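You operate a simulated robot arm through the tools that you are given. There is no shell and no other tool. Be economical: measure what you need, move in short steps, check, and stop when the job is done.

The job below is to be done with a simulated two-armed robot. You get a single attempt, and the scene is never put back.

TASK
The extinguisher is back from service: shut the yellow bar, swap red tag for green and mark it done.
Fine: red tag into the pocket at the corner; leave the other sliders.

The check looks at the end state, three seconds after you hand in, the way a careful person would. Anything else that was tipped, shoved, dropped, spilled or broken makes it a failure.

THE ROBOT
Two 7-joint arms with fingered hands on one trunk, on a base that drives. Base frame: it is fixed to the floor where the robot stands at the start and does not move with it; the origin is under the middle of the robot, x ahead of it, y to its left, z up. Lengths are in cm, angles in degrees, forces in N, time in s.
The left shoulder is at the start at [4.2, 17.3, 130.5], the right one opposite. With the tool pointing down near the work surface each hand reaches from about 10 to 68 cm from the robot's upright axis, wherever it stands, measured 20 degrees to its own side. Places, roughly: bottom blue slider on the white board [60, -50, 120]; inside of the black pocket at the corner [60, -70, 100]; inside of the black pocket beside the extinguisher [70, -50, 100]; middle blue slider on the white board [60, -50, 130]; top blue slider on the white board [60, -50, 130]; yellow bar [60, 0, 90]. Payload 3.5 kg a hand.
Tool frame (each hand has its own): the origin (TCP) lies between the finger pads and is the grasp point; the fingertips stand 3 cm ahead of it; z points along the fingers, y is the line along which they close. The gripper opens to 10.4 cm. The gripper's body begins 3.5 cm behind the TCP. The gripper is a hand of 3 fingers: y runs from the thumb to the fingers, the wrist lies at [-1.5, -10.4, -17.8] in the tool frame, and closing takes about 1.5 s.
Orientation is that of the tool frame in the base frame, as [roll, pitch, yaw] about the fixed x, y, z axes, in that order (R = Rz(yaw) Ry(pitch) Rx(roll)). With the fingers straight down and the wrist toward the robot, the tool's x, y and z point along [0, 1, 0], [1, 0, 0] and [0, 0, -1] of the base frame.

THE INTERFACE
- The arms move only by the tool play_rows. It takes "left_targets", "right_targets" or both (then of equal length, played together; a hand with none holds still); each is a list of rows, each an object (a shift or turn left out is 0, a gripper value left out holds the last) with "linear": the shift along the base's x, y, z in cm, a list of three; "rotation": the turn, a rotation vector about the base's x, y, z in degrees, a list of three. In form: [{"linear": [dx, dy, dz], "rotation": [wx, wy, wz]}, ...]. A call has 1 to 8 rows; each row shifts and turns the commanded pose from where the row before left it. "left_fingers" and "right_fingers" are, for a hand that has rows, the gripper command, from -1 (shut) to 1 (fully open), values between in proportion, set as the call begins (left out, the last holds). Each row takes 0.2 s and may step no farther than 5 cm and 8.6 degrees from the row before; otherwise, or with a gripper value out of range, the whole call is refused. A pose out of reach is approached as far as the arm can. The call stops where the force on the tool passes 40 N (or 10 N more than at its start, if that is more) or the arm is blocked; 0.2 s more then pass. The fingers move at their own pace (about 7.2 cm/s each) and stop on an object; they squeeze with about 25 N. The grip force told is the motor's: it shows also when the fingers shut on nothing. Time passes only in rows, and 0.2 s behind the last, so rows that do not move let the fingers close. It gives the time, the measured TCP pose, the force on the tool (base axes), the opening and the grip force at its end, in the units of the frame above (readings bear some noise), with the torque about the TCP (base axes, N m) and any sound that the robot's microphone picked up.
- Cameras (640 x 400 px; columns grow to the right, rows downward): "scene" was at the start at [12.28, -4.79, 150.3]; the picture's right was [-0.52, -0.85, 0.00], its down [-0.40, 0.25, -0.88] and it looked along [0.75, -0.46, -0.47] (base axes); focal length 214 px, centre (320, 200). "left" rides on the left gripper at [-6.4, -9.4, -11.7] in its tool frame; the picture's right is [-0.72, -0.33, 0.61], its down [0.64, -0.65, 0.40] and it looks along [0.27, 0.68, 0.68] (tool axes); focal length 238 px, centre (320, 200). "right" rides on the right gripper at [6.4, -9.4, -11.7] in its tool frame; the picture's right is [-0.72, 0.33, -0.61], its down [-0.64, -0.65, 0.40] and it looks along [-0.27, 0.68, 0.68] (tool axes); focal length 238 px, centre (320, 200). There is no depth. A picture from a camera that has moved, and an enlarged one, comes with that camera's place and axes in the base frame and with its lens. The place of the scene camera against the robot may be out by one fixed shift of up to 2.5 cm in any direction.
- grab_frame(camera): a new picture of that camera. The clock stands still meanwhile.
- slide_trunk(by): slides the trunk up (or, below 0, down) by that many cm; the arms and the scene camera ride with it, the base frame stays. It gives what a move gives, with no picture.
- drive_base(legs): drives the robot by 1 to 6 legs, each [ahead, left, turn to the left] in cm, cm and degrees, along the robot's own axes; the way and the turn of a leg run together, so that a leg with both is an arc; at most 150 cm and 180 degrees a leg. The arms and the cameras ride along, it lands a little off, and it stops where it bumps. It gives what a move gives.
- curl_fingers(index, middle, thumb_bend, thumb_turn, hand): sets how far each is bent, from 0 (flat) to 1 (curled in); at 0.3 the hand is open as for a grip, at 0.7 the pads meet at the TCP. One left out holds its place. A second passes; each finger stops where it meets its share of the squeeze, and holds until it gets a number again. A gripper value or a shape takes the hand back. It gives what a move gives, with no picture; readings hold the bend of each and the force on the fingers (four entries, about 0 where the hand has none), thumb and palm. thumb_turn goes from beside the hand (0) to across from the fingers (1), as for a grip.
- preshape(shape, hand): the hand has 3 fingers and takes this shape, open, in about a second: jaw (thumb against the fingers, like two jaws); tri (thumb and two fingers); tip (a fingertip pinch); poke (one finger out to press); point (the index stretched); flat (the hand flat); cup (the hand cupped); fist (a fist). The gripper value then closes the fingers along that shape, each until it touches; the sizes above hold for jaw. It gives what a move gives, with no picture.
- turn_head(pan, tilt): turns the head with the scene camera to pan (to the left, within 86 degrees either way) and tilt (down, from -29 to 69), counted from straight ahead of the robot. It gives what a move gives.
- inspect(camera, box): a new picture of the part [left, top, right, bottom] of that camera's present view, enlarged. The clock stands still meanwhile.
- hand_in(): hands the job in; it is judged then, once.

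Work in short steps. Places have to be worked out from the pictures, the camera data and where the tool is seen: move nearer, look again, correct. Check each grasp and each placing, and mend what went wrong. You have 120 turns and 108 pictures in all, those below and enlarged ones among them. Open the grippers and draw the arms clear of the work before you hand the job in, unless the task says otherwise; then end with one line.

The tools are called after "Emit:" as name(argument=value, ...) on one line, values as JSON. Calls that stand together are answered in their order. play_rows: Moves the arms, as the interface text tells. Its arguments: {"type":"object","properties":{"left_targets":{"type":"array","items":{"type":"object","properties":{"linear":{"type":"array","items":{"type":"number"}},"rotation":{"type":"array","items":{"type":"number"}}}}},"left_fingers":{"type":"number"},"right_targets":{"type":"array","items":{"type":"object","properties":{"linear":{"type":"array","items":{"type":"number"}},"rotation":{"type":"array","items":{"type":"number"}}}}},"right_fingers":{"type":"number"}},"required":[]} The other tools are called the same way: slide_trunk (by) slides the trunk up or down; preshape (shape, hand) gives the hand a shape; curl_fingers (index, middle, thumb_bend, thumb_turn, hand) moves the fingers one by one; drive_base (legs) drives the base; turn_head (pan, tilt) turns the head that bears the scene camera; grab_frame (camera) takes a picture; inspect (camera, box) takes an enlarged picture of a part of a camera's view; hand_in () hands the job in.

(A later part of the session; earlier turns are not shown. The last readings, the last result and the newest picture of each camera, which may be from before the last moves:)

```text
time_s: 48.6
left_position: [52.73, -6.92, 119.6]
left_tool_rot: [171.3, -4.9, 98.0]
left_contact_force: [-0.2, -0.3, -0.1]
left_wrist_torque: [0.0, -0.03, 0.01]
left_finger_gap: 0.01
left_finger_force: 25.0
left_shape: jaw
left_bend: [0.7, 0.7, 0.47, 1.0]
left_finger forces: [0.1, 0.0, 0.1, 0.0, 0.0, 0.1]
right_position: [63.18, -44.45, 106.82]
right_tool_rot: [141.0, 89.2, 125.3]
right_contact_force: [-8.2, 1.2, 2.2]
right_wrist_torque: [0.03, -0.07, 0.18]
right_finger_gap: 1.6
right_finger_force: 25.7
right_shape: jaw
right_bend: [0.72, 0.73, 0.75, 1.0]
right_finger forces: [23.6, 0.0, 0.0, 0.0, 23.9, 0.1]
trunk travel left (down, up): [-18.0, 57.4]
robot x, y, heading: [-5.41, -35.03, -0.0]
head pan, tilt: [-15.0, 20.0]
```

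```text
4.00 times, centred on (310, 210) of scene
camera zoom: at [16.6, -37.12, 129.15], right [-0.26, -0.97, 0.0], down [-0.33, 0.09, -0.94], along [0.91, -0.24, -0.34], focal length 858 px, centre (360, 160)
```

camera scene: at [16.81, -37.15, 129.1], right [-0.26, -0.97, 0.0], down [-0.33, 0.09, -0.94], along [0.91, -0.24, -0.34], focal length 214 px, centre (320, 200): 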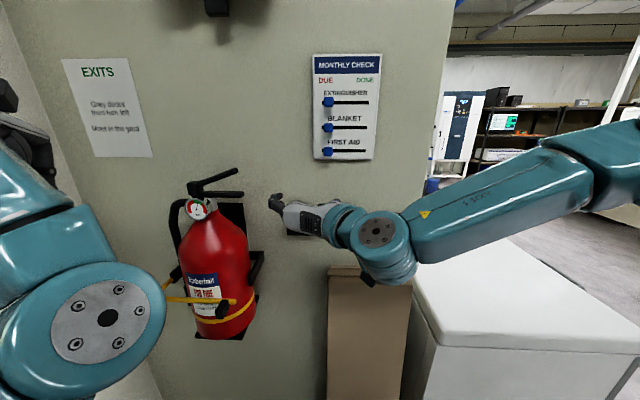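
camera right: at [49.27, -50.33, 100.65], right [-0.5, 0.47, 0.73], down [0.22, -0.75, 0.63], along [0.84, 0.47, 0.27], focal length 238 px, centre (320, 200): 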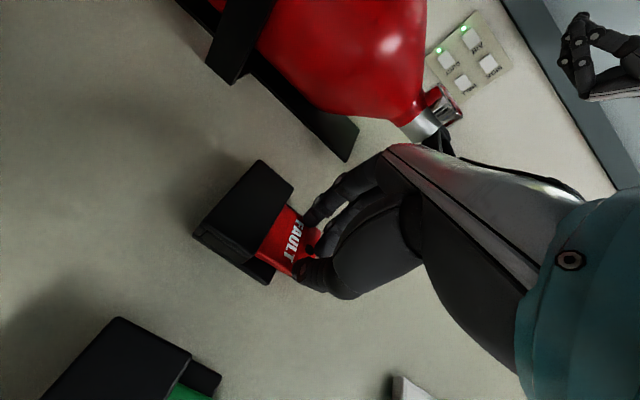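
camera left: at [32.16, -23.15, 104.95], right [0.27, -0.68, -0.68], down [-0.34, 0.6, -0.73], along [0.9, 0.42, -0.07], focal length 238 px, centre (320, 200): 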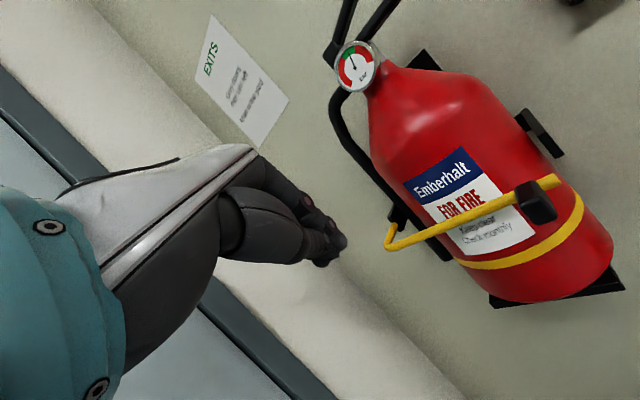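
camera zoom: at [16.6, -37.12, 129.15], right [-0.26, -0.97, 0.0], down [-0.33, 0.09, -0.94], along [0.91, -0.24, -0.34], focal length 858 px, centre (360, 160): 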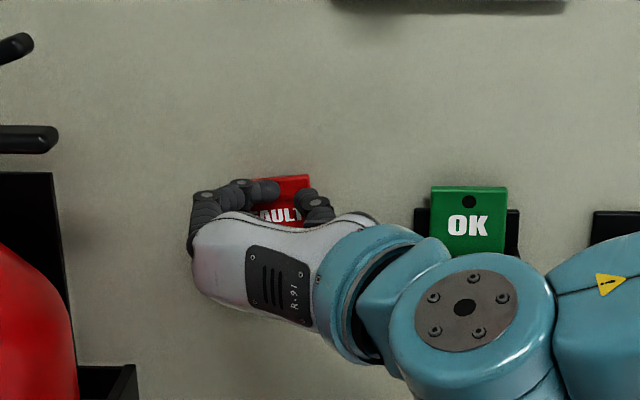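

The fingers closed further than the tag width, so I need a closer look at what they hold.

Emit:
inspect(camera="right", box=[180, 140, 380, 310])

Emit:
inspect(camera="scene", box=[280, 185, 340, 225])

```text
2.35 times, centred on (280, 225) of right
camera zoom: at [49.27, -50.33, 100.65], right [-0.5, 0.47, 0.73], down [0.22, -0.75, 0.63], along [0.84, 0.47, 0.27], focal length 561 px, centre (414, 141)
```

zoom: 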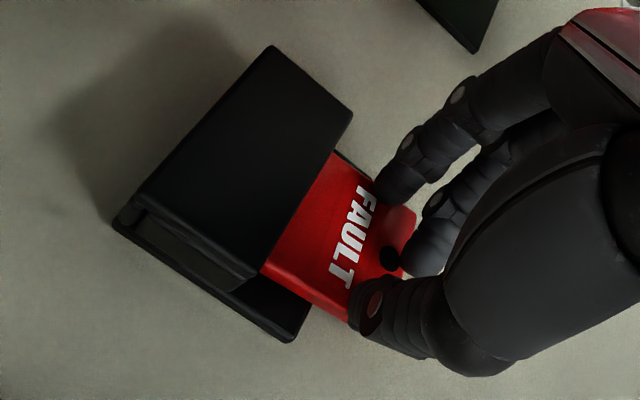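

```text
10.00 times, centred on (310, 205) of scene
camera zoom: at [16.6, -37.12, 129.15], right [-0.26, -0.97, 0.0], down [-0.33, 0.09, -0.94], along [0.91, -0.24, -0.34], focal length 2145 px, centre (420, 150)
```

zoom: 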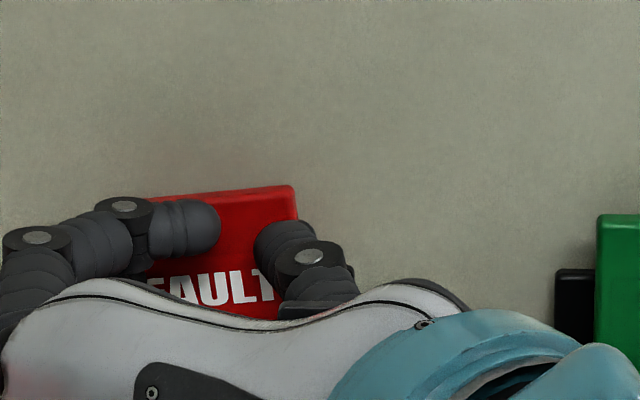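

The fingertips are on the tag's front face, so I wasn't deep enough: curled tips reach less far forward. I'll open to about 6.5 cm, with the tag still in its pocket, and look.

Emit:
play_rows(right_targets=[{"linear": [-0.5, 0.15, 0]}, {"linear": [-0.5, 0.15, 0]}, {"linear": [0, 0, 0]}, {"linear": [0, 0, 0]}, {"linear": [0, 0, 0]}], right_fingers=0.25)

Emit:
inspect(camera="right", box=[180, 140, 380, 310])

Emit:
inspect(camera="scene", box=[265, 180, 355, 240])

```text
time_s: 49.8
left_position: [52.89, -6.93, 119.49]
left_tool_rot: [171.4, -5.0, 98.0]
left_contact_force: [-0.2, -0.2, -0.7]
left_wrist_torque: [0.01, -0.04, 0.0]
left_finger_gap: 0.0
left_finger_force: 24.9
left_shape: jaw
left_bend: [0.7, 0.7, 0.47, 1.0]
left_finger forces: [0.0, 0.0, 0.0, 0.0, 0.1, 0.0]
right_position: [62.05, -44.14, 106.77]
right_tool_rot: [135.9, 89.1, 120.2]
right_contact_force: [-0.1, -0.5, 0.5]
right_wrist_torque: [0.0, -0.01, -0.02]
right_finger_gap: 6.44
right_finger_force: 0.1
right_shape: jaw
right_bend: [0.28, 0.4, 0.63, 1.0]
right_finger forces: [0.1, 0.1, 0.1, 0.1, 0.1, 0.0]
trunk travel left (down, up): [-18.0, 57.4]
robot x, y, heading: [-4.86, -35.05, -0.0]
head pan, tilt: [-15.0, 20.0]
```

```text
2.35 times, centred on (280, 225) of right
camera zoom: at [48.4, -50.06, 100.57], right [-0.5, 0.47, 0.73], down [0.22, -0.75, 0.63], along [0.84, 0.47, 0.27], focal length 561 px, centre (414, 141)
```

zoom: 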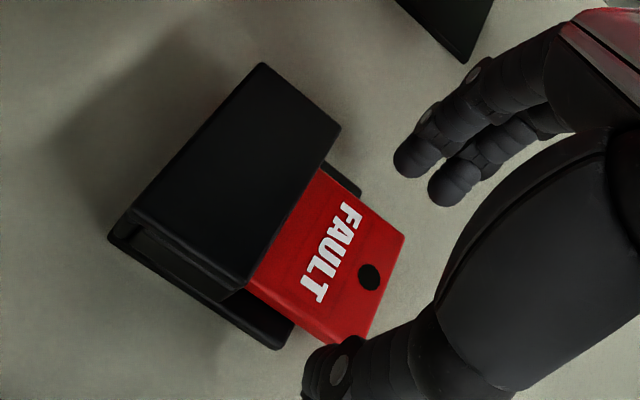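

```text
6.67 times, centred on (310, 210) of scene
camera zoom: at [16.72, -37.13, 129.12], right [-0.26, -0.97, 0.0], down [-0.33, 0.09, -0.94], along [0.91, -0.24, -0.34], focal length 1430 px, centre (387, 133)
```

zoom: 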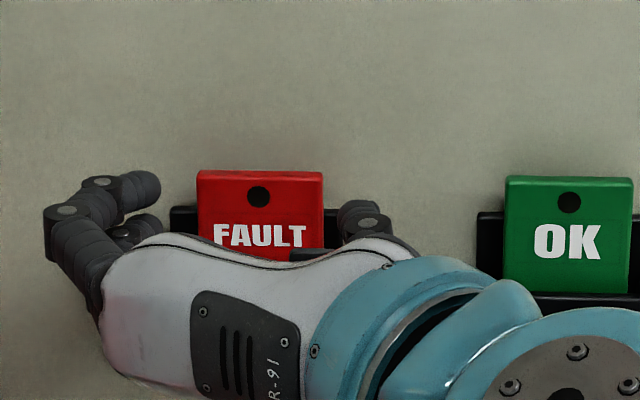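

The tag settled back upright. I'll set a symmetric, slightly-wider-than-tag curl, which keeps tip depth equal on both sides, then look before advancing deeper.

Emit:
curl_fingers(hand="right", index=0.47, middle=0.47, thumb_bend=0.47, thumb_turn=1)

Emit:
grab_frame(camera="right")

Emit:
inspect(camera="scene", box=[265, 180, 355, 240])

```text
time_s: 50.8
left_position: [52.9, -6.93, 119.54]
left_tool_rot: [171.4, -4.9, 98.1]
left_contact_force: [-0.4, 0.0, -0.1]
left_wrist_torque: [0.0, -0.03, 0.0]
left_finger_gap: 0.0
left_finger_force: 25.2
left_shape: jaw
left_bend: [0.7, 0.7, 0.47, 1.0]
left_finger forces: [0.0, 0.0, 0.0, 0.1, 0.1, 0.1]
right_position: [62.16, -44.17, 106.73]
right_tool_rot: [132.9, 89.1, 117.2]
right_contact_force: [1.2, 0.1, 0.0]
right_wrist_torque: [0.03, -0.04, -0.02]
right_finger_gap: 5.94
right_finger_force: 0.0
right_shape: fingers
right_bend: [0.47, 0.47, 0.47, 1.0]
right_finger forces: [0.1, 0.0, 0.1, 0.0, 0.0, 0.0]
trunk travel left (down, up): [-18.0, 57.4]
robot x, y, heading: [-5.3, -34.99, 0.0]
head pan, tilt: [-15.0, 20.0]
```

```text
46 pictures are left
camera right: at [48.4, -50.06, 100.56], right [-0.5, 0.47, 0.73], down [0.22, -0.75, 0.63], along [0.84, 0.47, 0.27], focal length 238 px, centre (320, 200)
```

right: 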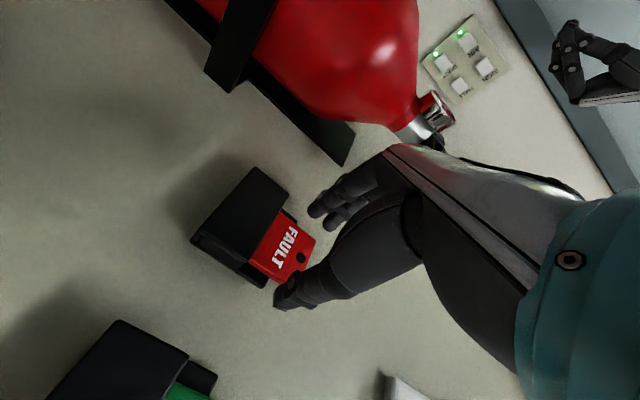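

```text
6.67 times, centred on (310, 210) of scene
camera zoom: at [16.72, -37.13, 129.12], right [-0.26, -0.97, 0.0], down [-0.33, 0.09, -0.94], along [0.91, -0.24, -0.34], focal length 1430 px, centre (387, 133)
```

zoom: 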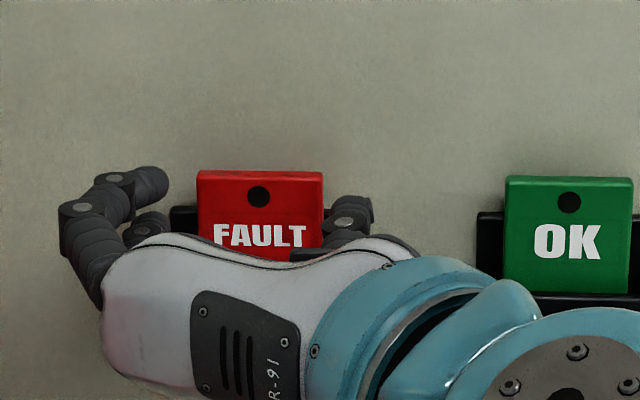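

Tag is between the tips, which need to go about 1.5 cm deeper and 0.3 cm right. I'll advance with force watch.

Emit:
play_rows(right_targets=[{"linear": [0.6, -0.5, 0]}, {"linear": [0.7, -0.2, 0]}, {"linear": [0, 0, 0]}])

Emit:
inspect(camera="right", box=[180, 140, 380, 310])

```text
time_s: 51.6
left_position: [52.95, -6.89, 119.57]
left_tool_rot: [171.3, -5.0, 98.1]
left_contact_force: [0.3, 0.3, 0.6]
left_wrist_torque: [-0.02, 0.03, 0.03]
left_finger_gap: 0.0
left_finger_force: 25.4
left_shape: jaw
left_bend: [0.7, 0.7, 0.47, 1.0]
left_finger forces: [0.0, 0.1, 0.1, 0.0, 0.0, 0.0]
right_position: [63.68, -44.96, 106.64]
right_tool_rot: [136.7, 89.0, 121.0]
right_contact_force: [0.2, -0.5, 0.2]
right_wrist_torque: [0.0, -0.02, 0.02]
right_finger_gap: 5.94
right_finger_force: 0.1
right_shape: fingers
right_bend: [0.47, 0.47, 0.47, 1.0]
right_finger forces: [0.1, 0.0, 0.0, 0.0, 0.0, 0.0]
trunk travel left (down, up): [-18.0, 57.4]
robot x, y, heading: [-5.01, -34.73, 0.1]
head pan, tilt: [-15.0, 20.0]
```

```text
2.35 times, centred on (280, 225) of right
camera zoom: at [49.72, -50.77, 100.5], right [-0.5, 0.47, 0.73], down [0.22, -0.75, 0.63], along [0.84, 0.47, 0.27], focal length 561 px, centre (414, 141)
```

zoom: 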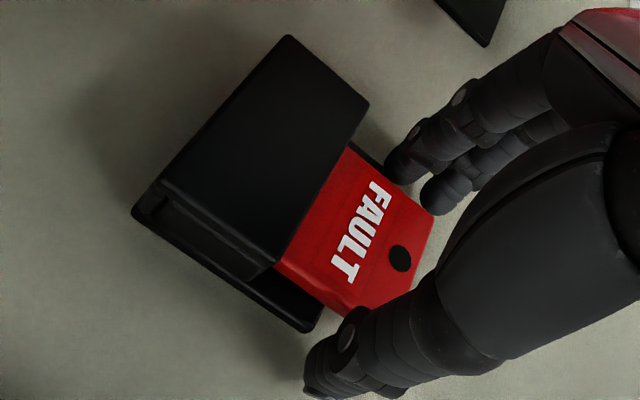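

No contact yet and the tips straddle the tag. I'll go 0.4 cm deeper and then curl to grip.

Emit:
play_rows(right_targets=[{"linear": [0.4, -0.1, 0]}, {"linear": [0, 0, 0]}])

Emit:
curl_fingers(hand="right", index=0.62, middle=0.62, thumb_bend=0.62)

Emit:
inspect(camera="right", box=[180, 140, 380, 310])

Emit:
inspect(camera="scene", box=[265, 180, 355, 240])

```text
time_s: 52.2
left_position: [52.74, -6.93, 119.63]
left_tool_rot: [171.4, -4.7, 98.0]
left_contact_force: [-0.2, 1.0, -0.1]
left_wrist_torque: [0.01, 0.0, -0.01]
left_finger_gap: 0.0
left_finger_force: 25.2
left_shape: jaw
left_bend: [0.7, 0.7, 0.47, 1.0]
left_finger forces: [0.1, 0.0, 0.0, 0.0, 0.0, 0.0]
right_position: [63.74, -44.92, 106.77]
right_tool_rot: [130.4, 89.1, 114.9]
right_contact_force: [-9.3, 2.5, 0.0]
right_wrist_torque: [0.01, 0.07, 0.31]
right_finger_gap: 5.95
right_finger_force: 4.4
right_shape: fingers
right_bend: [0.47, 0.47, 0.47, 1.0]
right_finger forces: [8.3, 0.1, 0.0, 0.1, 0.0, 0.0]
trunk travel left (down, up): [-18.0, 57.4]
robot x, y, heading: [-5.33, -34.81, -0.0]
head pan, tilt: [-15.0, 20.0]
```

```text
time_s: 53.2
left_position: [52.81, -6.88, 119.62]
left_tool_rot: [171.4, -4.8, 98.0]
left_contact_force: [-0.4, 0.0, -0.8]
left_wrist_torque: [0.03, 0.0, -0.01]
left_finger_gap: 0.0
left_finger_force: 24.9
left_shape: jaw
left_bend: [0.7, 0.7, 0.47, 1.0]
left_finger forces: [0.1, 0.1, 0.0, 0.0, 0.0, 0.1]
right_position: [63.76, -44.88, 106.84]
right_tool_rot: [133.2, 89.2, 117.7]
right_contact_force: [-7.4, 11.9, 1.6]
right_wrist_torque: [0.13, -0.04, 0.65]
right_finger_gap: 4.66
right_finger_force: 13.9
right_shape: fingers
right_bend: [0.51, 0.55, 0.55, 1.0]
right_finger forces: [13.9, 7.2, 0.0, 0.0, 6.7, 0.0]
trunk travel left (down, up): [-18.0, 57.4]
robot x, y, heading: [-5.12, -34.79, -0.0]
head pan, tilt: [-15.0, 20.0]
```

```text
2.35 times, centred on (280, 225) of right
camera zoom: at [50.0, -50.72, 100.61], right [-0.5, 0.47, 0.73], down [0.22, -0.74, 0.63], along [0.84, 0.47, 0.27], focal length 561 px, centre (414, 141)
```

zoom: 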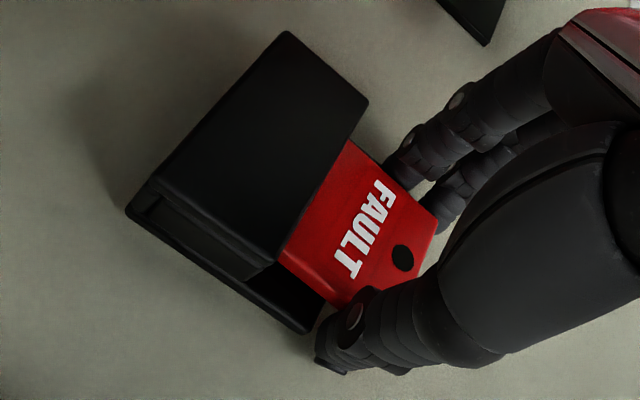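

```text
6.67 times, centred on (310, 210) of scene
camera zoom: at [16.59, -36.95, 129.15], right [-0.26, -0.97, 0.0], down [-0.33, 0.09, -0.94], along [0.91, -0.24, -0.34], focal length 1430 px, centre (387, 133)
```

zoom: 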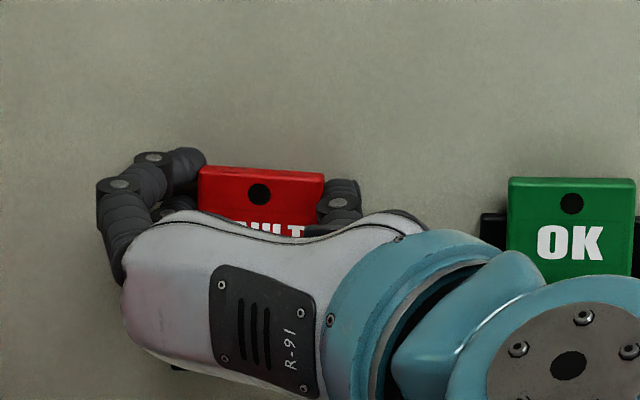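

Now gripping by the edges (gap 4.66). I'll squeeze fully, then lift in small steps.

Emit:
curl_fingers(hand="right", index=0.7, middle=0.7, thumb_bend=0.7)

Emit:
play_rows(right_targets=[{"linear": [0, 0, 0.8]}, {"linear": [0, 0, 1]}, {"linear": [0, 0, 1]}, {"linear": [0, 0, 0]}])

Emit:
grab_frame(camera="right")

Emit:
inspect(camera="scene", box=[265, 180, 355, 240])

```text
time_s: 54.2
left_position: [52.75, -6.76, 119.68]
left_tool_rot: [171.4, -4.8, 98.1]
left_contact_force: [-0.2, 0.6, -0.5]
left_wrist_torque: [0.02, 0.02, 0.04]
left_finger_gap: 0.01
left_finger_force: 25.2
left_shape: jaw
left_bend: [0.7, 0.7, 0.47, 1.0]
left_finger forces: [0.1, 0.1, 0.1, 0.0, 0.0, 0.0]
right_position: [63.88, -44.91, 106.88]
right_tool_rot: [129.2, 89.4, 113.6]
right_contact_force: [-8.2, 9.7, 2.9]
right_wrist_torque: [0.08, -0.04, 0.6]
right_finger_gap: 4.56
right_finger_force: 19.6
right_shape: fingers
right_bend: [0.5, 0.56, 0.58, 1.0]
right_finger forces: [16.3, 11.3, 0.1, 0.1, 11.8, 0.0]
trunk travel left (down, up): [-18.0, 57.4]
robot x, y, heading: [-5.03, -34.56, -0.1]
head pan, tilt: [-15.0, 20.0]
```

```text
time_s: 55.2
left_position: [52.88, -6.93, 119.64]
left_tool_rot: [171.5, -4.9, 98.0]
left_contact_force: [0.4, 0.8, -0.2]
left_wrist_torque: [0.02, 0.02, 0.01]
left_finger_gap: 0.0
left_finger_force: 24.8
left_shape: jaw
left_bend: [0.7, 0.7, 0.47, 1.0]
left_finger forces: [0.1, 0.1, 0.1, 0.1, 0.0, 0.0]
right_position: [63.92, -45.07, 109.66]
right_tool_rot: [128.8, 89.0, 113.0]
right_contact_force: [-6.8, 1.3, -1.8]
right_wrist_torque: [-0.05, 0.0, 0.13]
right_finger_gap: 4.34
right_finger_force: 19.3
right_shape: fingers
right_bend: [0.54, 0.56, 0.57, 1.0]
right_finger forces: [6.4, 15.9, 0.0, 0.1, 16.2, 0.1]
trunk travel left (down, up): [-18.0, 57.4]
robot x, y, heading: [-5.44, -34.73, 0.2]
head pan, tilt: [-15.0, 20.0]
```

```text
41 pictures are left
camera right: at [50.06, -51.05, 103.33], right [-0.5, 0.47, 0.73], down [0.22, -0.75, 0.63], along [0.84, 0.47, 0.27], focal length 238 px, centre (320, 200)
```

right: 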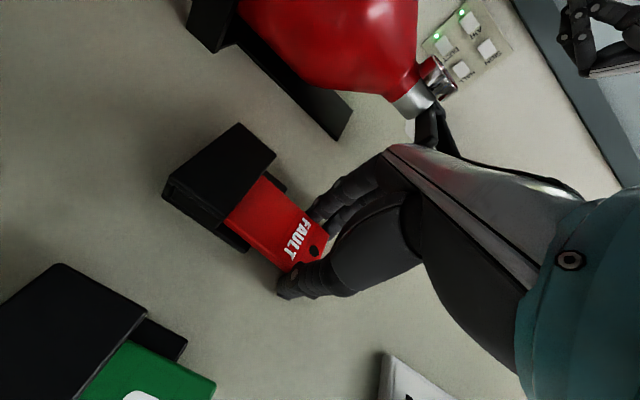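

```text
6.67 times, centred on (310, 210) of scene
camera zoom: at [16.65, -37.11, 129.14], right [-0.26, -0.97, 0.0], down [-0.33, 0.09, -0.94], along [0.91, -0.24, -0.34], focal length 1430 px, centre (387, 133)
```

zoom: 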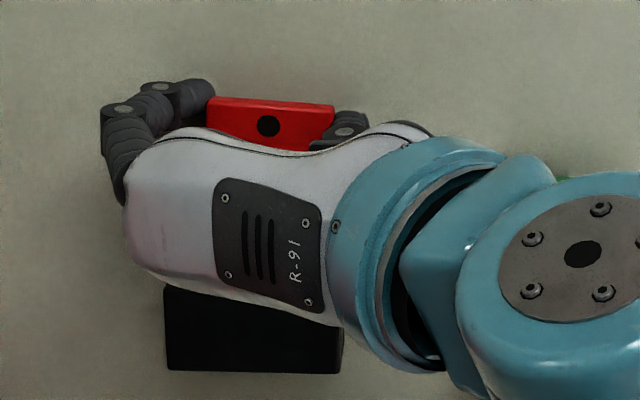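

The red tag is sliding out with the hand. I'll lift another 2.2 cm and check that the bottom is clear of the pocket.

Emit:
play_rows(right_targets=[{"linear": [0, 0, 1.1]}, {"linear": [0, 0, 1.1]}, {"linear": [0, 0, 0]}])

Emit:
grab_frame(camera="right")

```text
time_s: 56.0
left_position: [52.93, -6.93, 119.63]
left_tool_rot: [171.3, -4.8, 98.0]
left_contact_force: [-0.3, 0.0, -0.4]
left_wrist_torque: [0.02, 0.0, 0.0]
left_finger_gap: 0.0
left_finger_force: 24.9
left_shape: jaw
left_bend: [0.7, 0.7, 0.47, 1.0]
left_finger forces: [0.1, 0.0, 0.0, 0.1, 0.0, 0.0]
right_position: [63.71, -45.23, 111.78]
right_tool_rot: [137.3, 89.2, 121.7]
right_contact_force: [-5.7, 1.3, -1.9]
right_wrist_torque: [-0.08, 0.03, 0.16]
right_finger_gap: 4.31
right_finger_force: 18.1
right_shape: fingers
right_bend: [0.54, 0.56, 0.57, 1.0]
right_finger forces: [6.6, 14.5, 0.0, 0.0, 16.0, 0.0]
trunk travel left (down, up): [-18.0, 57.4]
robot x, y, heading: [-5.6, -35.09, 0.2]
head pan, tilt: [-15.0, 20.0]
```

```text
39 pictures are left
camera right: at [50.06, -51.02, 105.55], right [-0.5, 0.47, 0.73], down [0.22, -0.75, 0.63], along [0.84, 0.47, 0.27], focal length 238 px, centre (320, 200)
```

right: 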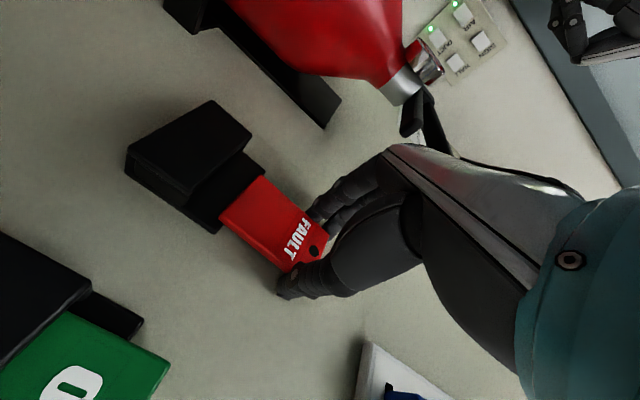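

The tag is about clear. I'll lift a bit more, back away from the wall, then travel along it to in front of the corner pocket.

Emit:
play_rows(right_targets=[{"linear": [-0.1, 0, 1]}, {"linear": [-1.4, 0.4, 0.3]}, {"linear": [-2, 0.5, 0]}, {"linear": [-2, 0.5, 0]}, {"linear": [0, 0, 0]}])

Emit:
play_rows(right_targets=[{"linear": [-1, -3.8, 0]}, {"linear": [-1, -3.8, 0]}, {"linear": [-1, -3.8, 0]}, {"linear": [-1, -3.8, 0]}, {"linear": [-1, -3.8, 0]}, {"linear": [-0.7, -3.5, 0]}, {"linear": [0, 0, 0]}])

Emit:
grab_frame(camera="right")

Emit:
grab_frame(camera="scene")

```text
time_s: 57.2
left_position: [52.92, -6.92, 119.66]
left_tool_rot: [171.4, -5.0, 98.0]
left_contact_force: [0.1, -0.6, -0.4]
left_wrist_torque: [0.01, 0.0, -0.01]
left_finger_gap: 0.0
left_finger_force: 25.2
left_shape: jaw
left_bend: [0.7, 0.7, 0.47, 1.0]
left_finger forces: [0.1, 0.0, 0.1, 0.1, 0.0, 0.1]
right_position: [58.32, -43.88, 113.11]
right_tool_rot: [134.8, 89.2, 119.0]
right_contact_force: [0.4, 0.6, -0.4]
right_wrist_torque: [0.0, 0.02, -0.02]
right_finger_gap: 4.33
right_finger_force: 15.4
right_shape: fingers
right_bend: [0.54, 0.57, 0.57, 1.0]
right_finger forces: [7.0, 8.4, 0.1, 0.0, 15.5, 0.0]
trunk travel left (down, up): [-18.0, 57.4]
robot x, y, heading: [-4.88, -34.94, -0.0]
head pan, tilt: [-15.0, 20.0]
```

```text
time_s: 58.8
left_position: [52.83, -6.88, 119.56]
left_tool_rot: [171.4, -4.8, 98.0]
left_contact_force: [0.2, -0.4, 0.9]
left_wrist_torque: [-0.01, 0.03, 0.0]
left_finger_gap: 0.0
left_finger_force: 24.8
left_shape: jaw
left_bend: [0.7, 0.7, 0.47, 1.0]
left_finger forces: [0.1, 0.1, 0.0, 0.0, 0.0, 0.0]
right_position: [52.82, -66.34, 112.97]
right_tool_rot: [135.0, 89.2, 119.4]
right_contact_force: [-0.4, 0.0, -0.7]
right_wrist_torque: [0.01, 0.0, -0.01]
right_finger_gap: 4.33
right_finger_force: 15.1
right_shape: fingers
right_bend: [0.54, 0.57, 0.57, 1.0]
right_finger forces: [6.7, 8.4, 0.0, 0.1, 15.1, 0.0]
trunk travel left (down, up): [-18.0, 57.4]
robot x, y, heading: [-4.8, -34.63, 0.3]
head pan, tilt: [-15.0, 20.0]
```

```text
38 pictures are left
camera right: at [39.01, -72.2, 106.81], right [-0.5, 0.47, 0.73], down [0.22, -0.75, 0.63], along [0.84, 0.47, 0.27], focal length 238 px, centre (320, 200)
```

right: 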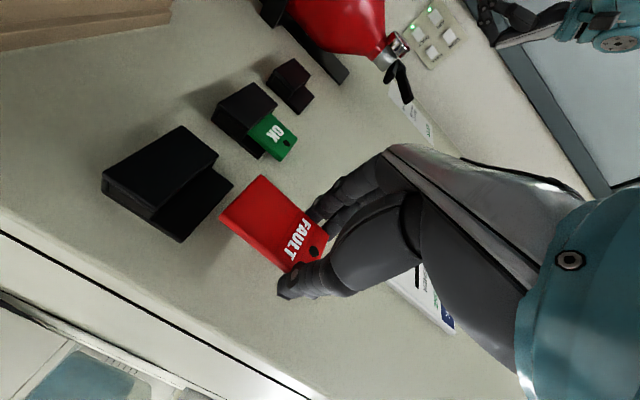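

```text
37 pictures are left
camera scene: at [16.73, -37.11, 129.12], right [-0.26, -0.97, 0.0], down [-0.33, 0.09, -0.94], along [0.91, -0.24, -0.34], focal length 214 px, centre (320, 200)
```

scene: 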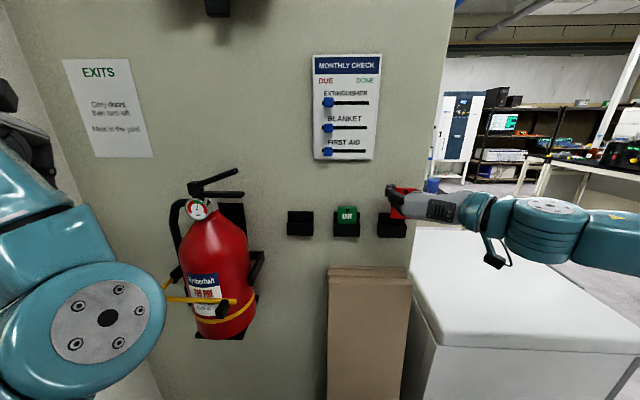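

The tag is held well, in front of the corner pocket. I'll advance to just short of the plate, above the pocket, and check alignment.

Emit:
play_rows(right_targets=[{"linear": [1.3, -0.25, 0]}, {"linear": [1.3, -0.2, 0]}, {"linear": [1.3, -0.2, 0]}, {"linear": [0, 0, 0]}])

Emit:
inspect(camera="right", box=[100, 90, 360, 310])

Emit:
inspect(camera="scene", box=[350, 170, 440, 250])

```text
time_s: 59.8
left_position: [52.97, -6.96, 119.73]
left_tool_rot: [171.4, -5.0, 98.1]
left_contact_force: [0.2, -0.3, -0.2]
left_wrist_torque: [0.01, -0.01, -0.03]
left_finger_gap: 0.02
left_finger_force: 24.7
left_shape: jaw
left_bend: [0.7, 0.7, 0.47, 1.0]
left_finger forces: [0.0, 0.1, 0.0, 0.0, 0.0, 0.0]
right_position: [56.7, -66.87, 113.06]
right_tool_rot: [135.0, 89.0, 119.4]
right_contact_force: [-0.5, 0.4, -0.1]
right_wrist_torque: [-0.01, -0.02, 0.01]
right_finger_gap: 4.3
right_finger_force: 15.1
right_shape: fingers
right_bend: [0.54, 0.57, 0.57, 1.0]
right_finger forces: [6.6, 8.4, 0.0, 0.0, 15.0, 0.0]
trunk travel left (down, up): [-18.0, 57.4]
robot x, y, heading: [-5.19, -34.84, -0.0]
head pan, tilt: [-15.0, 20.0]
```

```text
1.82 times, centred on (230, 200) of right
camera zoom: at [42.91, -72.73, 106.78], right [-0.5, 0.47, 0.73], down [0.22, -0.75, 0.63], along [0.84, 0.47, 0.27], focal length 433 px, centre (484, 200)
```

zoom: 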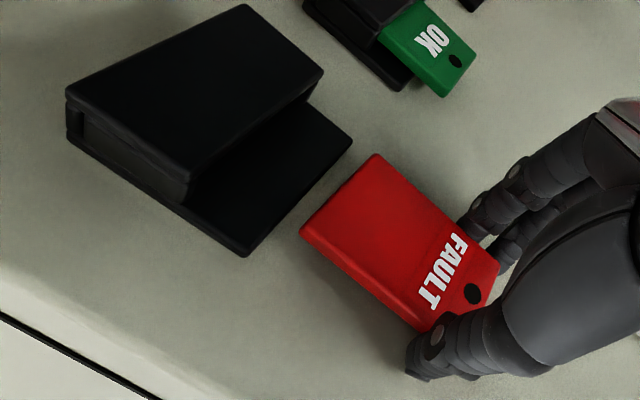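

```text
5.00 times, centred on (395, 210) of scene
camera zoom: at [16.71, -37.14, 129.13], right [-0.26, -0.97, 0.0], down [-0.33, 0.09, -0.94], along [0.91, -0.24, -0.34], focal length 1072 px, centre (-55, 150)
```

zoom: 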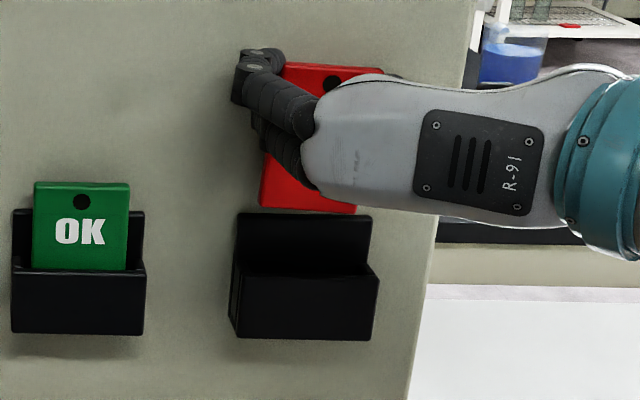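

Lateral alignment looks right, but the tag leans about 4.5° clockwise in the grip. I'll rotate the hand to correct that, and advance gently toward the plate.

Emit:
play_rows(right_targets=[{"linear": [0, 0, 0], "rotation": [-4.3, 1.2, 0]}, {"linear": [0.5, -0.15, 0]}, {"linear": [0, 0, 0]}])

Emit:
inspect(camera="right", box=[100, 90, 360, 310])

Emit:
inspect(camera="scene", box=[350, 170, 440, 250])

```text
time_s: 60.6
left_position: [52.79, -6.84, 119.7]
left_tool_rot: [171.4, -4.8, 98.0]
left_contact_force: [0.1, -0.1, 0.0]
left_wrist_torque: [0.0, 0.04, -0.02]
left_finger_gap: 0.01
left_finger_force: 24.8
left_shape: jaw
left_bend: [0.7, 0.7, 0.47, 1.0]
left_finger forces: [0.0, 0.0, 0.0, 0.0, 0.0, 0.0]
right_position: [56.88, -66.83, 113.1]
right_tool_rot: [-98.6, 86.0, -114.1]
right_contact_force: [-11.6, 5.8, -2.1]
right_wrist_torque: [-0.03, -0.03, 0.36]
right_finger_gap: 4.3
right_finger_force: 21.7
right_shape: fingers
right_bend: [0.54, 0.57, 0.57, 1.0]
right_finger forces: [6.6, 21.0, 0.0, 0.0, 15.7, 0.0]
trunk travel left (down, up): [-18.0, 57.4]
robot x, y, heading: [-5.19, -34.82, -0.2]
head pan, tilt: [-15.0, 20.0]
```

```text
1.82 times, centred on (230, 200) of right
camera zoom: at [43.07, -73.26, 107.68], right [-0.48, 0.52, 0.7], down [0.23, -0.7, 0.68], along [0.84, 0.49, 0.21], focal length 433 px, centre (484, 200)
```

zoom: 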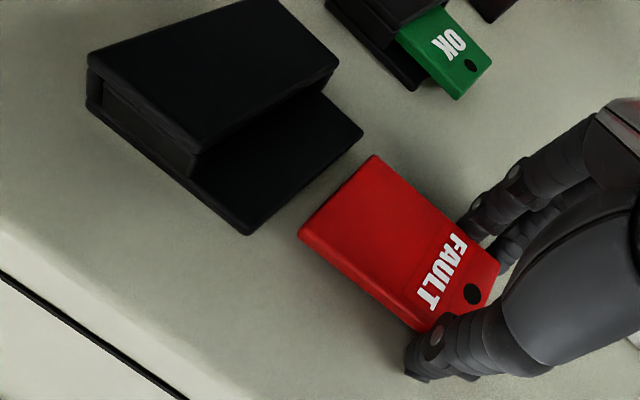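

```text
5.00 times, centred on (395, 210) of scene
camera zoom: at [16.55, -37.07, 129.15], right [-0.26, -0.97, 0.0], down [-0.33, 0.09, -0.94], along [0.91, -0.24, -0.34], focal length 1072 px, centre (-55, 150)
```

zoom: 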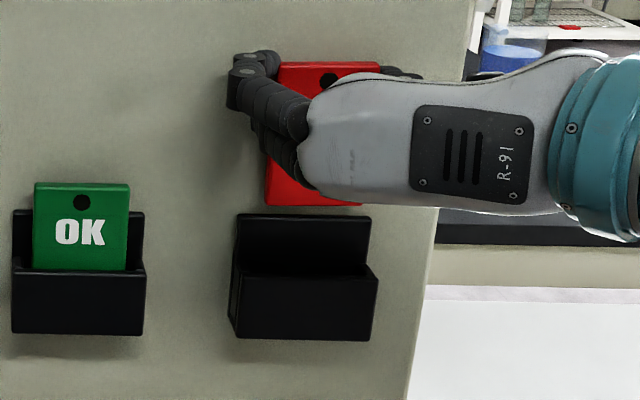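

A finger is touching the wall above the plate. The geometry gives tag back ≈ plate front (n≈75.3), a slot about 2 cm deep, and lateral alignment within 1 mm. I'll back off 0.5 cm and lower into the slot.

Emit:
play_rows(right_targets=[{"linear": [-0.6, 0.17, 0]}, {"linear": [0, 0, -0.8]}, {"linear": [0, 0, -0.8]}, {"linear": [0, 0, -0.8]}, {"linear": [0, 0, 0]}])

Emit:
inspect(camera="right", box=[100, 90, 360, 310])

Emit:
inspect(camera="scene", box=[350, 170, 440, 250])

```text
time_s: 61.8
left_position: [52.95, -6.93, 119.56]
left_tool_rot: [171.4, -4.9, 97.9]
left_contact_force: [-0.2, 0.0, 0.4]
left_wrist_torque: [-0.02, 0.0, -0.01]
left_finger_gap: 0.0
left_finger_force: 25.0
left_shape: jaw
left_bend: [0.7, 0.7, 0.47, 1.0]
left_finger forces: [0.0, 0.0, 0.0, 0.0, 0.0, 0.1]
right_position: [56.48, -66.83, 110.72]
right_tool_rot: [-98.4, 86.1, -114.2]
right_contact_force: [-0.2, 0.2, -0.1]
right_wrist_torque: [-0.04, -0.01, 0.0]
right_finger_gap: 4.32
right_finger_force: 15.1
right_shape: fingers
right_bend: [0.54, 0.57, 0.57, 1.0]
right_finger forces: [6.9, 8.3, 0.0, 0.0, 15.2, 0.0]
trunk travel left (down, up): [-18.0, 57.4]
robot x, y, heading: [-5.24, -34.94, -0.1]
head pan, tilt: [-15.0, 20.0]
```

```text
1.82 times, centred on (230, 200) of right
camera zoom: at [42.51, -73.16, 105.19], right [-0.48, 0.52, 0.7], down [0.23, -0.7, 0.68], along [0.84, 0.49, 0.21], focal length 433 px, centre (484, 200)
```

zoom: 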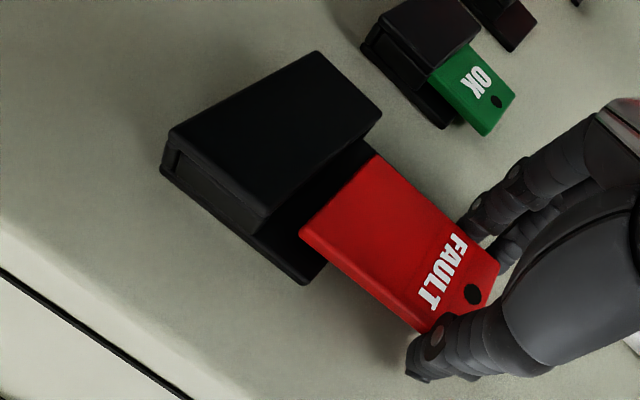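

```text
5.00 times, centred on (395, 210) of scene
camera zoom: at [16.71, -37.13, 129.13], right [-0.26, -0.97, 0.0], down [-0.33, 0.09, -0.94], along [0.91, -0.24, -0.34], focal length 1072 px, centre (-55, 150)
```

zoom: 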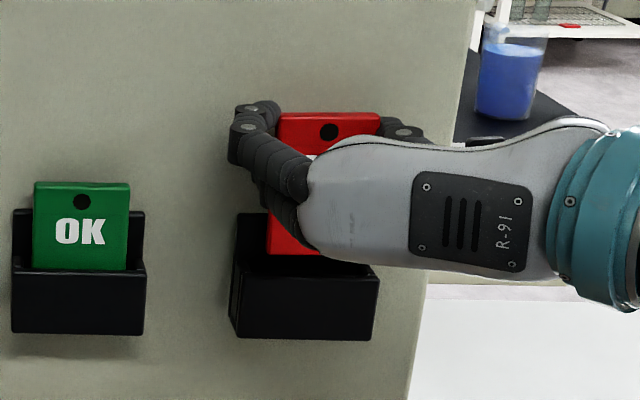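

The tag's foot is in front of the plate and centred. Lowering further into the slot.

Emit:
play_rows(right_targets=[{"linear": [0, 0, -0.8]}, {"linear": [0, 0, -0.7]}, {"linear": [0, 0, 0]}])

Emit:
inspect(camera="right", box=[100, 90, 360, 310])

```text
time_s: 62.6
left_position: [52.94, -6.88, 119.56]
left_tool_rot: [171.3, -4.9, 98.1]
left_contact_force: [-0.1, -0.1, -0.5]
left_wrist_torque: [-0.01, -0.02, 0.01]
left_finger_gap: 0.03
left_finger_force: 24.8
left_shape: jaw
left_bend: [0.7, 0.7, 0.47, 1.0]
left_finger forces: [0.1, 0.0, 0.1, 0.0, 0.0, 0.1]
right_position: [56.45, -66.92, 109.1]
right_tool_rot: [-100.3, 86.1, -116.0]
right_contact_force: [-0.1, -0.8, -0.4]
right_wrist_torque: [0.03, 0.01, 0.01]
right_finger_gap: 4.3
right_finger_force: 15.3
right_shape: fingers
right_bend: [0.54, 0.57, 0.57, 1.0]
right_finger forces: [6.9, 8.3, 0.1, 0.0, 15.1, 0.0]
trunk travel left (down, up): [-18.0, 57.4]
robot x, y, heading: [-5.15, -34.56, 0.1]
head pan, tilt: [-15.0, 20.0]
```

```text
1.82 times, centred on (230, 200) of right
camera zoom: at [42.52, -73.19, 103.68], right [-0.48, 0.52, 0.7], down [0.23, -0.7, 0.68], along [0.85, 0.49, 0.21], focal length 433 px, centre (484, 200)
```

zoom: 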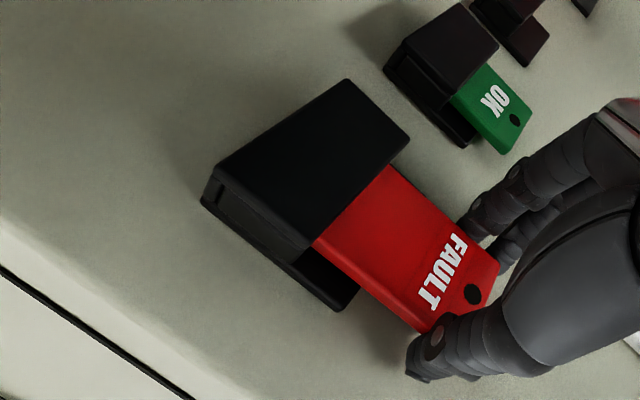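

The foot is now behind the lip with no contact force. I'll continue to the floor of the pocket.

Emit:
play_rows(right_targets=[{"linear": [0, 0, -0.6]}, {"linear": [0, 0, -0.6]}, {"linear": [0, 0, -0.4]}, {"linear": [0, 0, 0]}])

Emit:
inspect(camera="right", box=[100, 90, 360, 310])

```text
time_s: 63.6
left_position: [52.93, -6.9, 119.53]
left_tool_rot: [171.4, -4.9, 98.0]
left_contact_force: [-0.2, 0.5, 0.3]
left_wrist_torque: [0.0, -0.01, 0.0]
left_finger_gap: 0.0
left_finger_force: 25.1
left_shape: jaw
left_bend: [0.7, 0.7, 0.47, 1.0]
left_finger forces: [0.0, 0.0, 0.1, 0.1, 0.0, 0.1]
right_position: [56.47, -66.75, 107.47]
right_tool_rot: [-98.9, 86.0, -114.6]
right_contact_force: [0.2, -0.3, -0.3]
right_wrist_torque: [0.03, 0.0, 0.03]
right_finger_gap: 4.3
right_finger_force: 14.7
right_shape: fingers
right_bend: [0.54, 0.57, 0.57, 1.0]
right_finger forces: [6.9, 8.3, 0.0, 0.1, 15.3, 0.0]
trunk travel left (down, up): [-18.0, 57.4]
robot x, y, heading: [-4.91, -35.08, 0.1]
head pan, tilt: [-15.0, 20.0]
```

```text
1.82 times, centred on (230, 200) of right
camera zoom: at [42.58, -73.14, 102.13], right [-0.48, 0.52, 0.7], down [0.23, -0.7, 0.68], along [0.84, 0.49, 0.21], focal length 433 px, centre (484, 200)
```

zoom: 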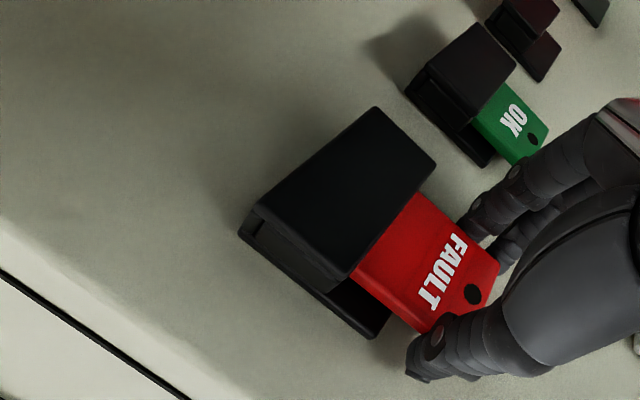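

Still no floor contact; about 0.7 cm remains by comparison with the original seating.

Emit:
play_rows(right_targets=[{"linear": [0, 0, -0.4]}, {"linear": [0, 0, -0.4]}, {"linear": [0, 0, 0]}])

```text
time_s: 64.4
left_position: [52.87, -7.07, 119.61]
left_tool_rot: [171.4, -4.9, 98.0]
left_contact_force: [-0.1, 0.9, 0.4]
left_wrist_torque: [-0.01, -0.04, -0.01]
left_finger_gap: 0.03
left_finger_force: 24.7
left_shape: jaw
left_bend: [0.7, 0.7, 0.47, 1.0]
left_finger forces: [0.0, 0.1, 0.0, 0.0, 0.0, 0.1]
right_position: [56.44, -66.74, 106.63]
right_tool_rot: [-102.0, 86.2, -117.6]
right_contact_force: [0.4, 0.7, 4.3]
right_wrist_torque: [0.04, -0.15, 0.04]
right_finger_gap: 4.32
right_finger_force: 15.7
right_shape: fingers
right_bend: [0.54, 0.57, 0.57, 1.0]
right_finger forces: [7.8, 8.4, 0.0, 0.1, 15.8, 0.1]
trunk travel left (down, up): [-18.0, 57.4]
robot x, y, heading: [-5.22, -34.61, -0.0]
head pan, tilt: [-15.0, 20.0]
```

A 4 N upward contact means it's seated at z≈106.6. I'll open the fingers and check.

Emit:
curl_fingers(hand="right", index=0.45, middle=0.45, thumb_bend=0.45)

Emit:
play_rows(right_targets=[{"linear": [-1.2, 0.35, 0]}, {"linear": [-1.9, 0.55, 0]}, {"linear": [-2.4, 0.7, 0], "rotation": [4.3, -1.2, 0]}, {"linear": [0, 0, 0]}])

Emit:
grab_frame(camera="right")

```text
time_s: 65.4
left_position: [52.91, -6.88, 119.46]
left_tool_rot: [171.5, -5.0, 98.1]
left_contact_force: [0.2, 0.7, 0.2]
left_wrist_torque: [0.0, -0.02, -0.01]
left_finger_gap: 0.0
left_finger_force: 24.9
left_shape: jaw
left_bend: [0.7, 0.7, 0.47, 1.0]
left_finger forces: [0.1, 0.0, 0.0, 0.1, 0.0, 0.0]
right_position: [56.43, -66.87, 106.86]
right_tool_rot: [-98.9, 86.2, -114.6]
right_contact_force: [-0.6, 0.0, 0.3]
right_wrist_torque: [0.02, 0.02, 0.02]
right_finger_gap: 6.44
right_finger_force: 0.1
right_shape: fingers
right_bend: [0.45, 0.45, 0.45, 0.99]
right_finger forces: [0.0, 0.1, 0.0, 0.1, 0.0, 0.0]
trunk travel left (down, up): [-18.0, 57.4]
robot x, y, heading: [-5.6, -34.52, 0.2]
head pan, tilt: [-15.0, 20.0]
```

```text
time_s: 66.4
left_position: [53.04, -6.9, 119.53]
left_tool_rot: [171.5, -5.0, 98.1]
left_contact_force: [0.0, 0.0, 0.0]
left_wrist_torque: [-0.01, -0.02, -0.04]
left_finger_gap: 0.0
left_finger_force: 25.1
left_shape: jaw
left_bend: [0.7, 0.7, 0.47, 1.0]
left_finger forces: [0.0, 0.0, 0.0, 0.1, 0.1, 0.1]
right_position: [51.02, -65.1, 106.79]
right_tool_rot: [142.1, 89.1, 126.5]
right_contact_force: [-0.6, -0.4, -0.2]
right_wrist_torque: [-0.03, -0.02, 0.01]
right_finger_gap: 6.46
right_finger_force: 0.0
right_shape: fingers
right_bend: [0.45, 0.45, 0.45, 0.99]
right_finger forces: [0.0, 0.0, 0.0, 0.1, 0.0, 0.0]
trunk travel left (down, up): [-18.0, 57.4]
robot x, y, heading: [-5.39, -35.17, -0.0]
head pan, tilt: [-15.0, 20.0]
```

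```text
28 pictures are left
camera right: at [37.29, -71.02, 100.53], right [-0.5, 0.47, 0.73], down [0.22, -0.75, 0.63], along [0.84, 0.47, 0.27], focal length 238 px, centre (320, 200)
```

right: 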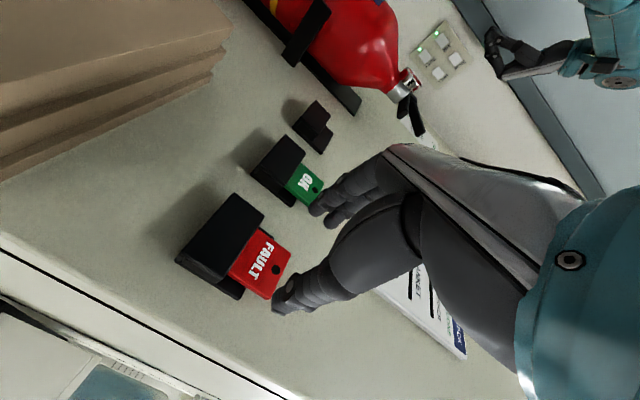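

The red tag is seated in the corner pocket. The green grasp pose should be midway between the two known poses, at about (60.25,-55.95,106.8); I'll move to 4.5 cm in front of it and check.

Emit:
play_rows(right_targets=[{"linear": [0.8, 3.5, 0]}, {"linear": [1.2, 3.5, 0]}, {"linear": [1.5, 3.5, 0]}, {"linear": [1.4, 0, 0]}, {"linear": [0, 0, 0]}])

Emit:
grab_frame(camera="right")

Emit:
inspect(camera="scene", box=[310, 180, 400, 240])

```text
time_s: 67.6
left_position: [52.88, -7.0, 119.58]
left_tool_rot: [171.3, -4.9, 98.1]
left_contact_force: [0.1, 0.8, -1.1]
left_wrist_torque: [0.02, -0.04, -0.02]
left_finger_gap: 0.02
left_finger_force: 25.0
left_shape: jaw
left_bend: [0.7, 0.7, 0.47, 1.0]
left_finger forces: [0.0, 0.0, 0.0, 0.1, 0.1, 0.1]
right_position: [55.88, -54.87, 106.81]
right_tool_rot: [142.8, 89.1, 127.0]
right_contact_force: [0.2, 0.4, 0.0]
right_wrist_torque: [0.02, 0.0, 0.0]
right_finger_gap: 6.5
right_finger_force: 0.0
right_shape: fingers
right_bend: [0.45, 0.45, 0.45, 0.99]
right_finger forces: [0.0, 0.0, 0.0, 0.1, 0.0, 0.0]
trunk travel left (down, up): [-18.0, 57.4]
robot x, y, heading: [-5.1, -34.75, -0.0]
head pan, tilt: [-15.0, 20.0]
```

```text
27 pictures are left
camera right: at [42.1, -60.67, 100.54], right [-0.5, 0.47, 0.73], down [0.22, -0.75, 0.63], along [0.84, 0.47, 0.27], focal length 238 px, centre (320, 200)
```

right: 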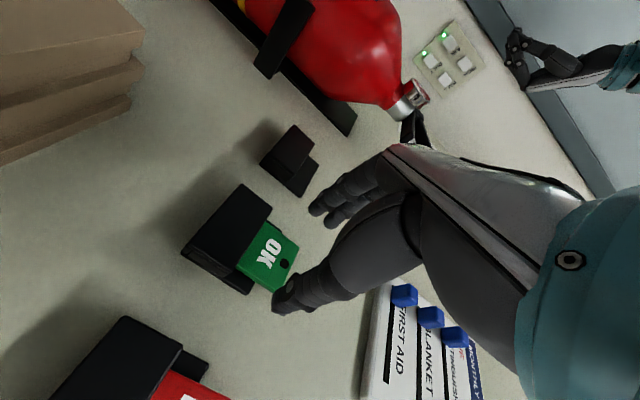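

```text
6.67 times, centred on (355, 210) of scene
camera zoom: at [16.72, -37.12, 129.13], right [-0.26, -0.97, 0.0], down [-0.33, 0.09, -0.94], along [0.91, -0.24, -0.34], focal length 1430 px, centre (87, 133)
```

zoom: 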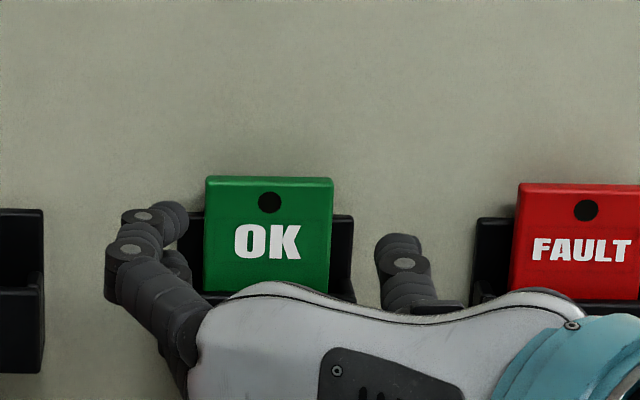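

Aligned as predicted (red also sits upright in the corner). Advancing to the grasp depth.

Emit:
play_rows(right_targets=[{"linear": [1.4, -0.35, 0]}, {"linear": [1.4, -0.35, 0]}, {"linear": [1.3, -0.3, 0]}, {"linear": [0, 0, 0]}])

Emit:
inspect(camera="right", box=[180, 140, 380, 310])

```text
time_s: 68.6
left_position: [53.08, -6.93, 119.52]
left_tool_rot: [171.3, -4.9, 98.0]
left_contact_force: [1.0, 0.7, -0.3]
left_wrist_torque: [-0.01, -0.03, 0.01]
left_finger_gap: 0.0
left_finger_force: 24.4
left_shape: jaw
left_bend: [0.7, 0.7, 0.47, 1.0]
left_finger forces: [0.0, 0.1, 0.1, 0.0, 0.0, 0.1]
right_position: [59.91, -55.71, 106.68]
right_tool_rot: [138.1, 89.1, 122.5]
right_contact_force: [1.1, -0.6, 0.3]
right_wrist_torque: [-0.01, 0.02, 0.02]
right_finger_gap: 6.46
right_finger_force: 0.1
right_shape: fingers
right_bend: [0.45, 0.45, 0.45, 0.99]
right_finger forces: [0.2, 0.0, 0.0, 0.0, 0.0, 0.0]
trunk travel left (down, up): [-18.0, 57.4]
robot x, y, heading: [-5.46, -34.56, -0.1]
head pan, tilt: [-15.0, 20.0]
```

```text
2.35 times, centred on (280, 225) of right
camera zoom: at [46.2, -61.6, 100.43], right [-0.5, 0.47, 0.73], down [0.22, -0.75, 0.63], along [0.84, 0.47, 0.27], focal length 561 px, centre (414, 141)
```

zoom: 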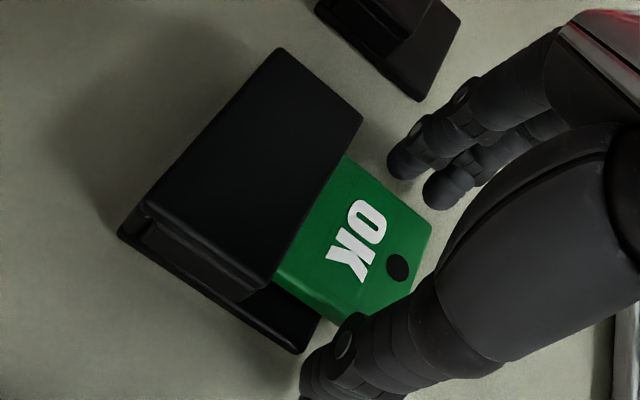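

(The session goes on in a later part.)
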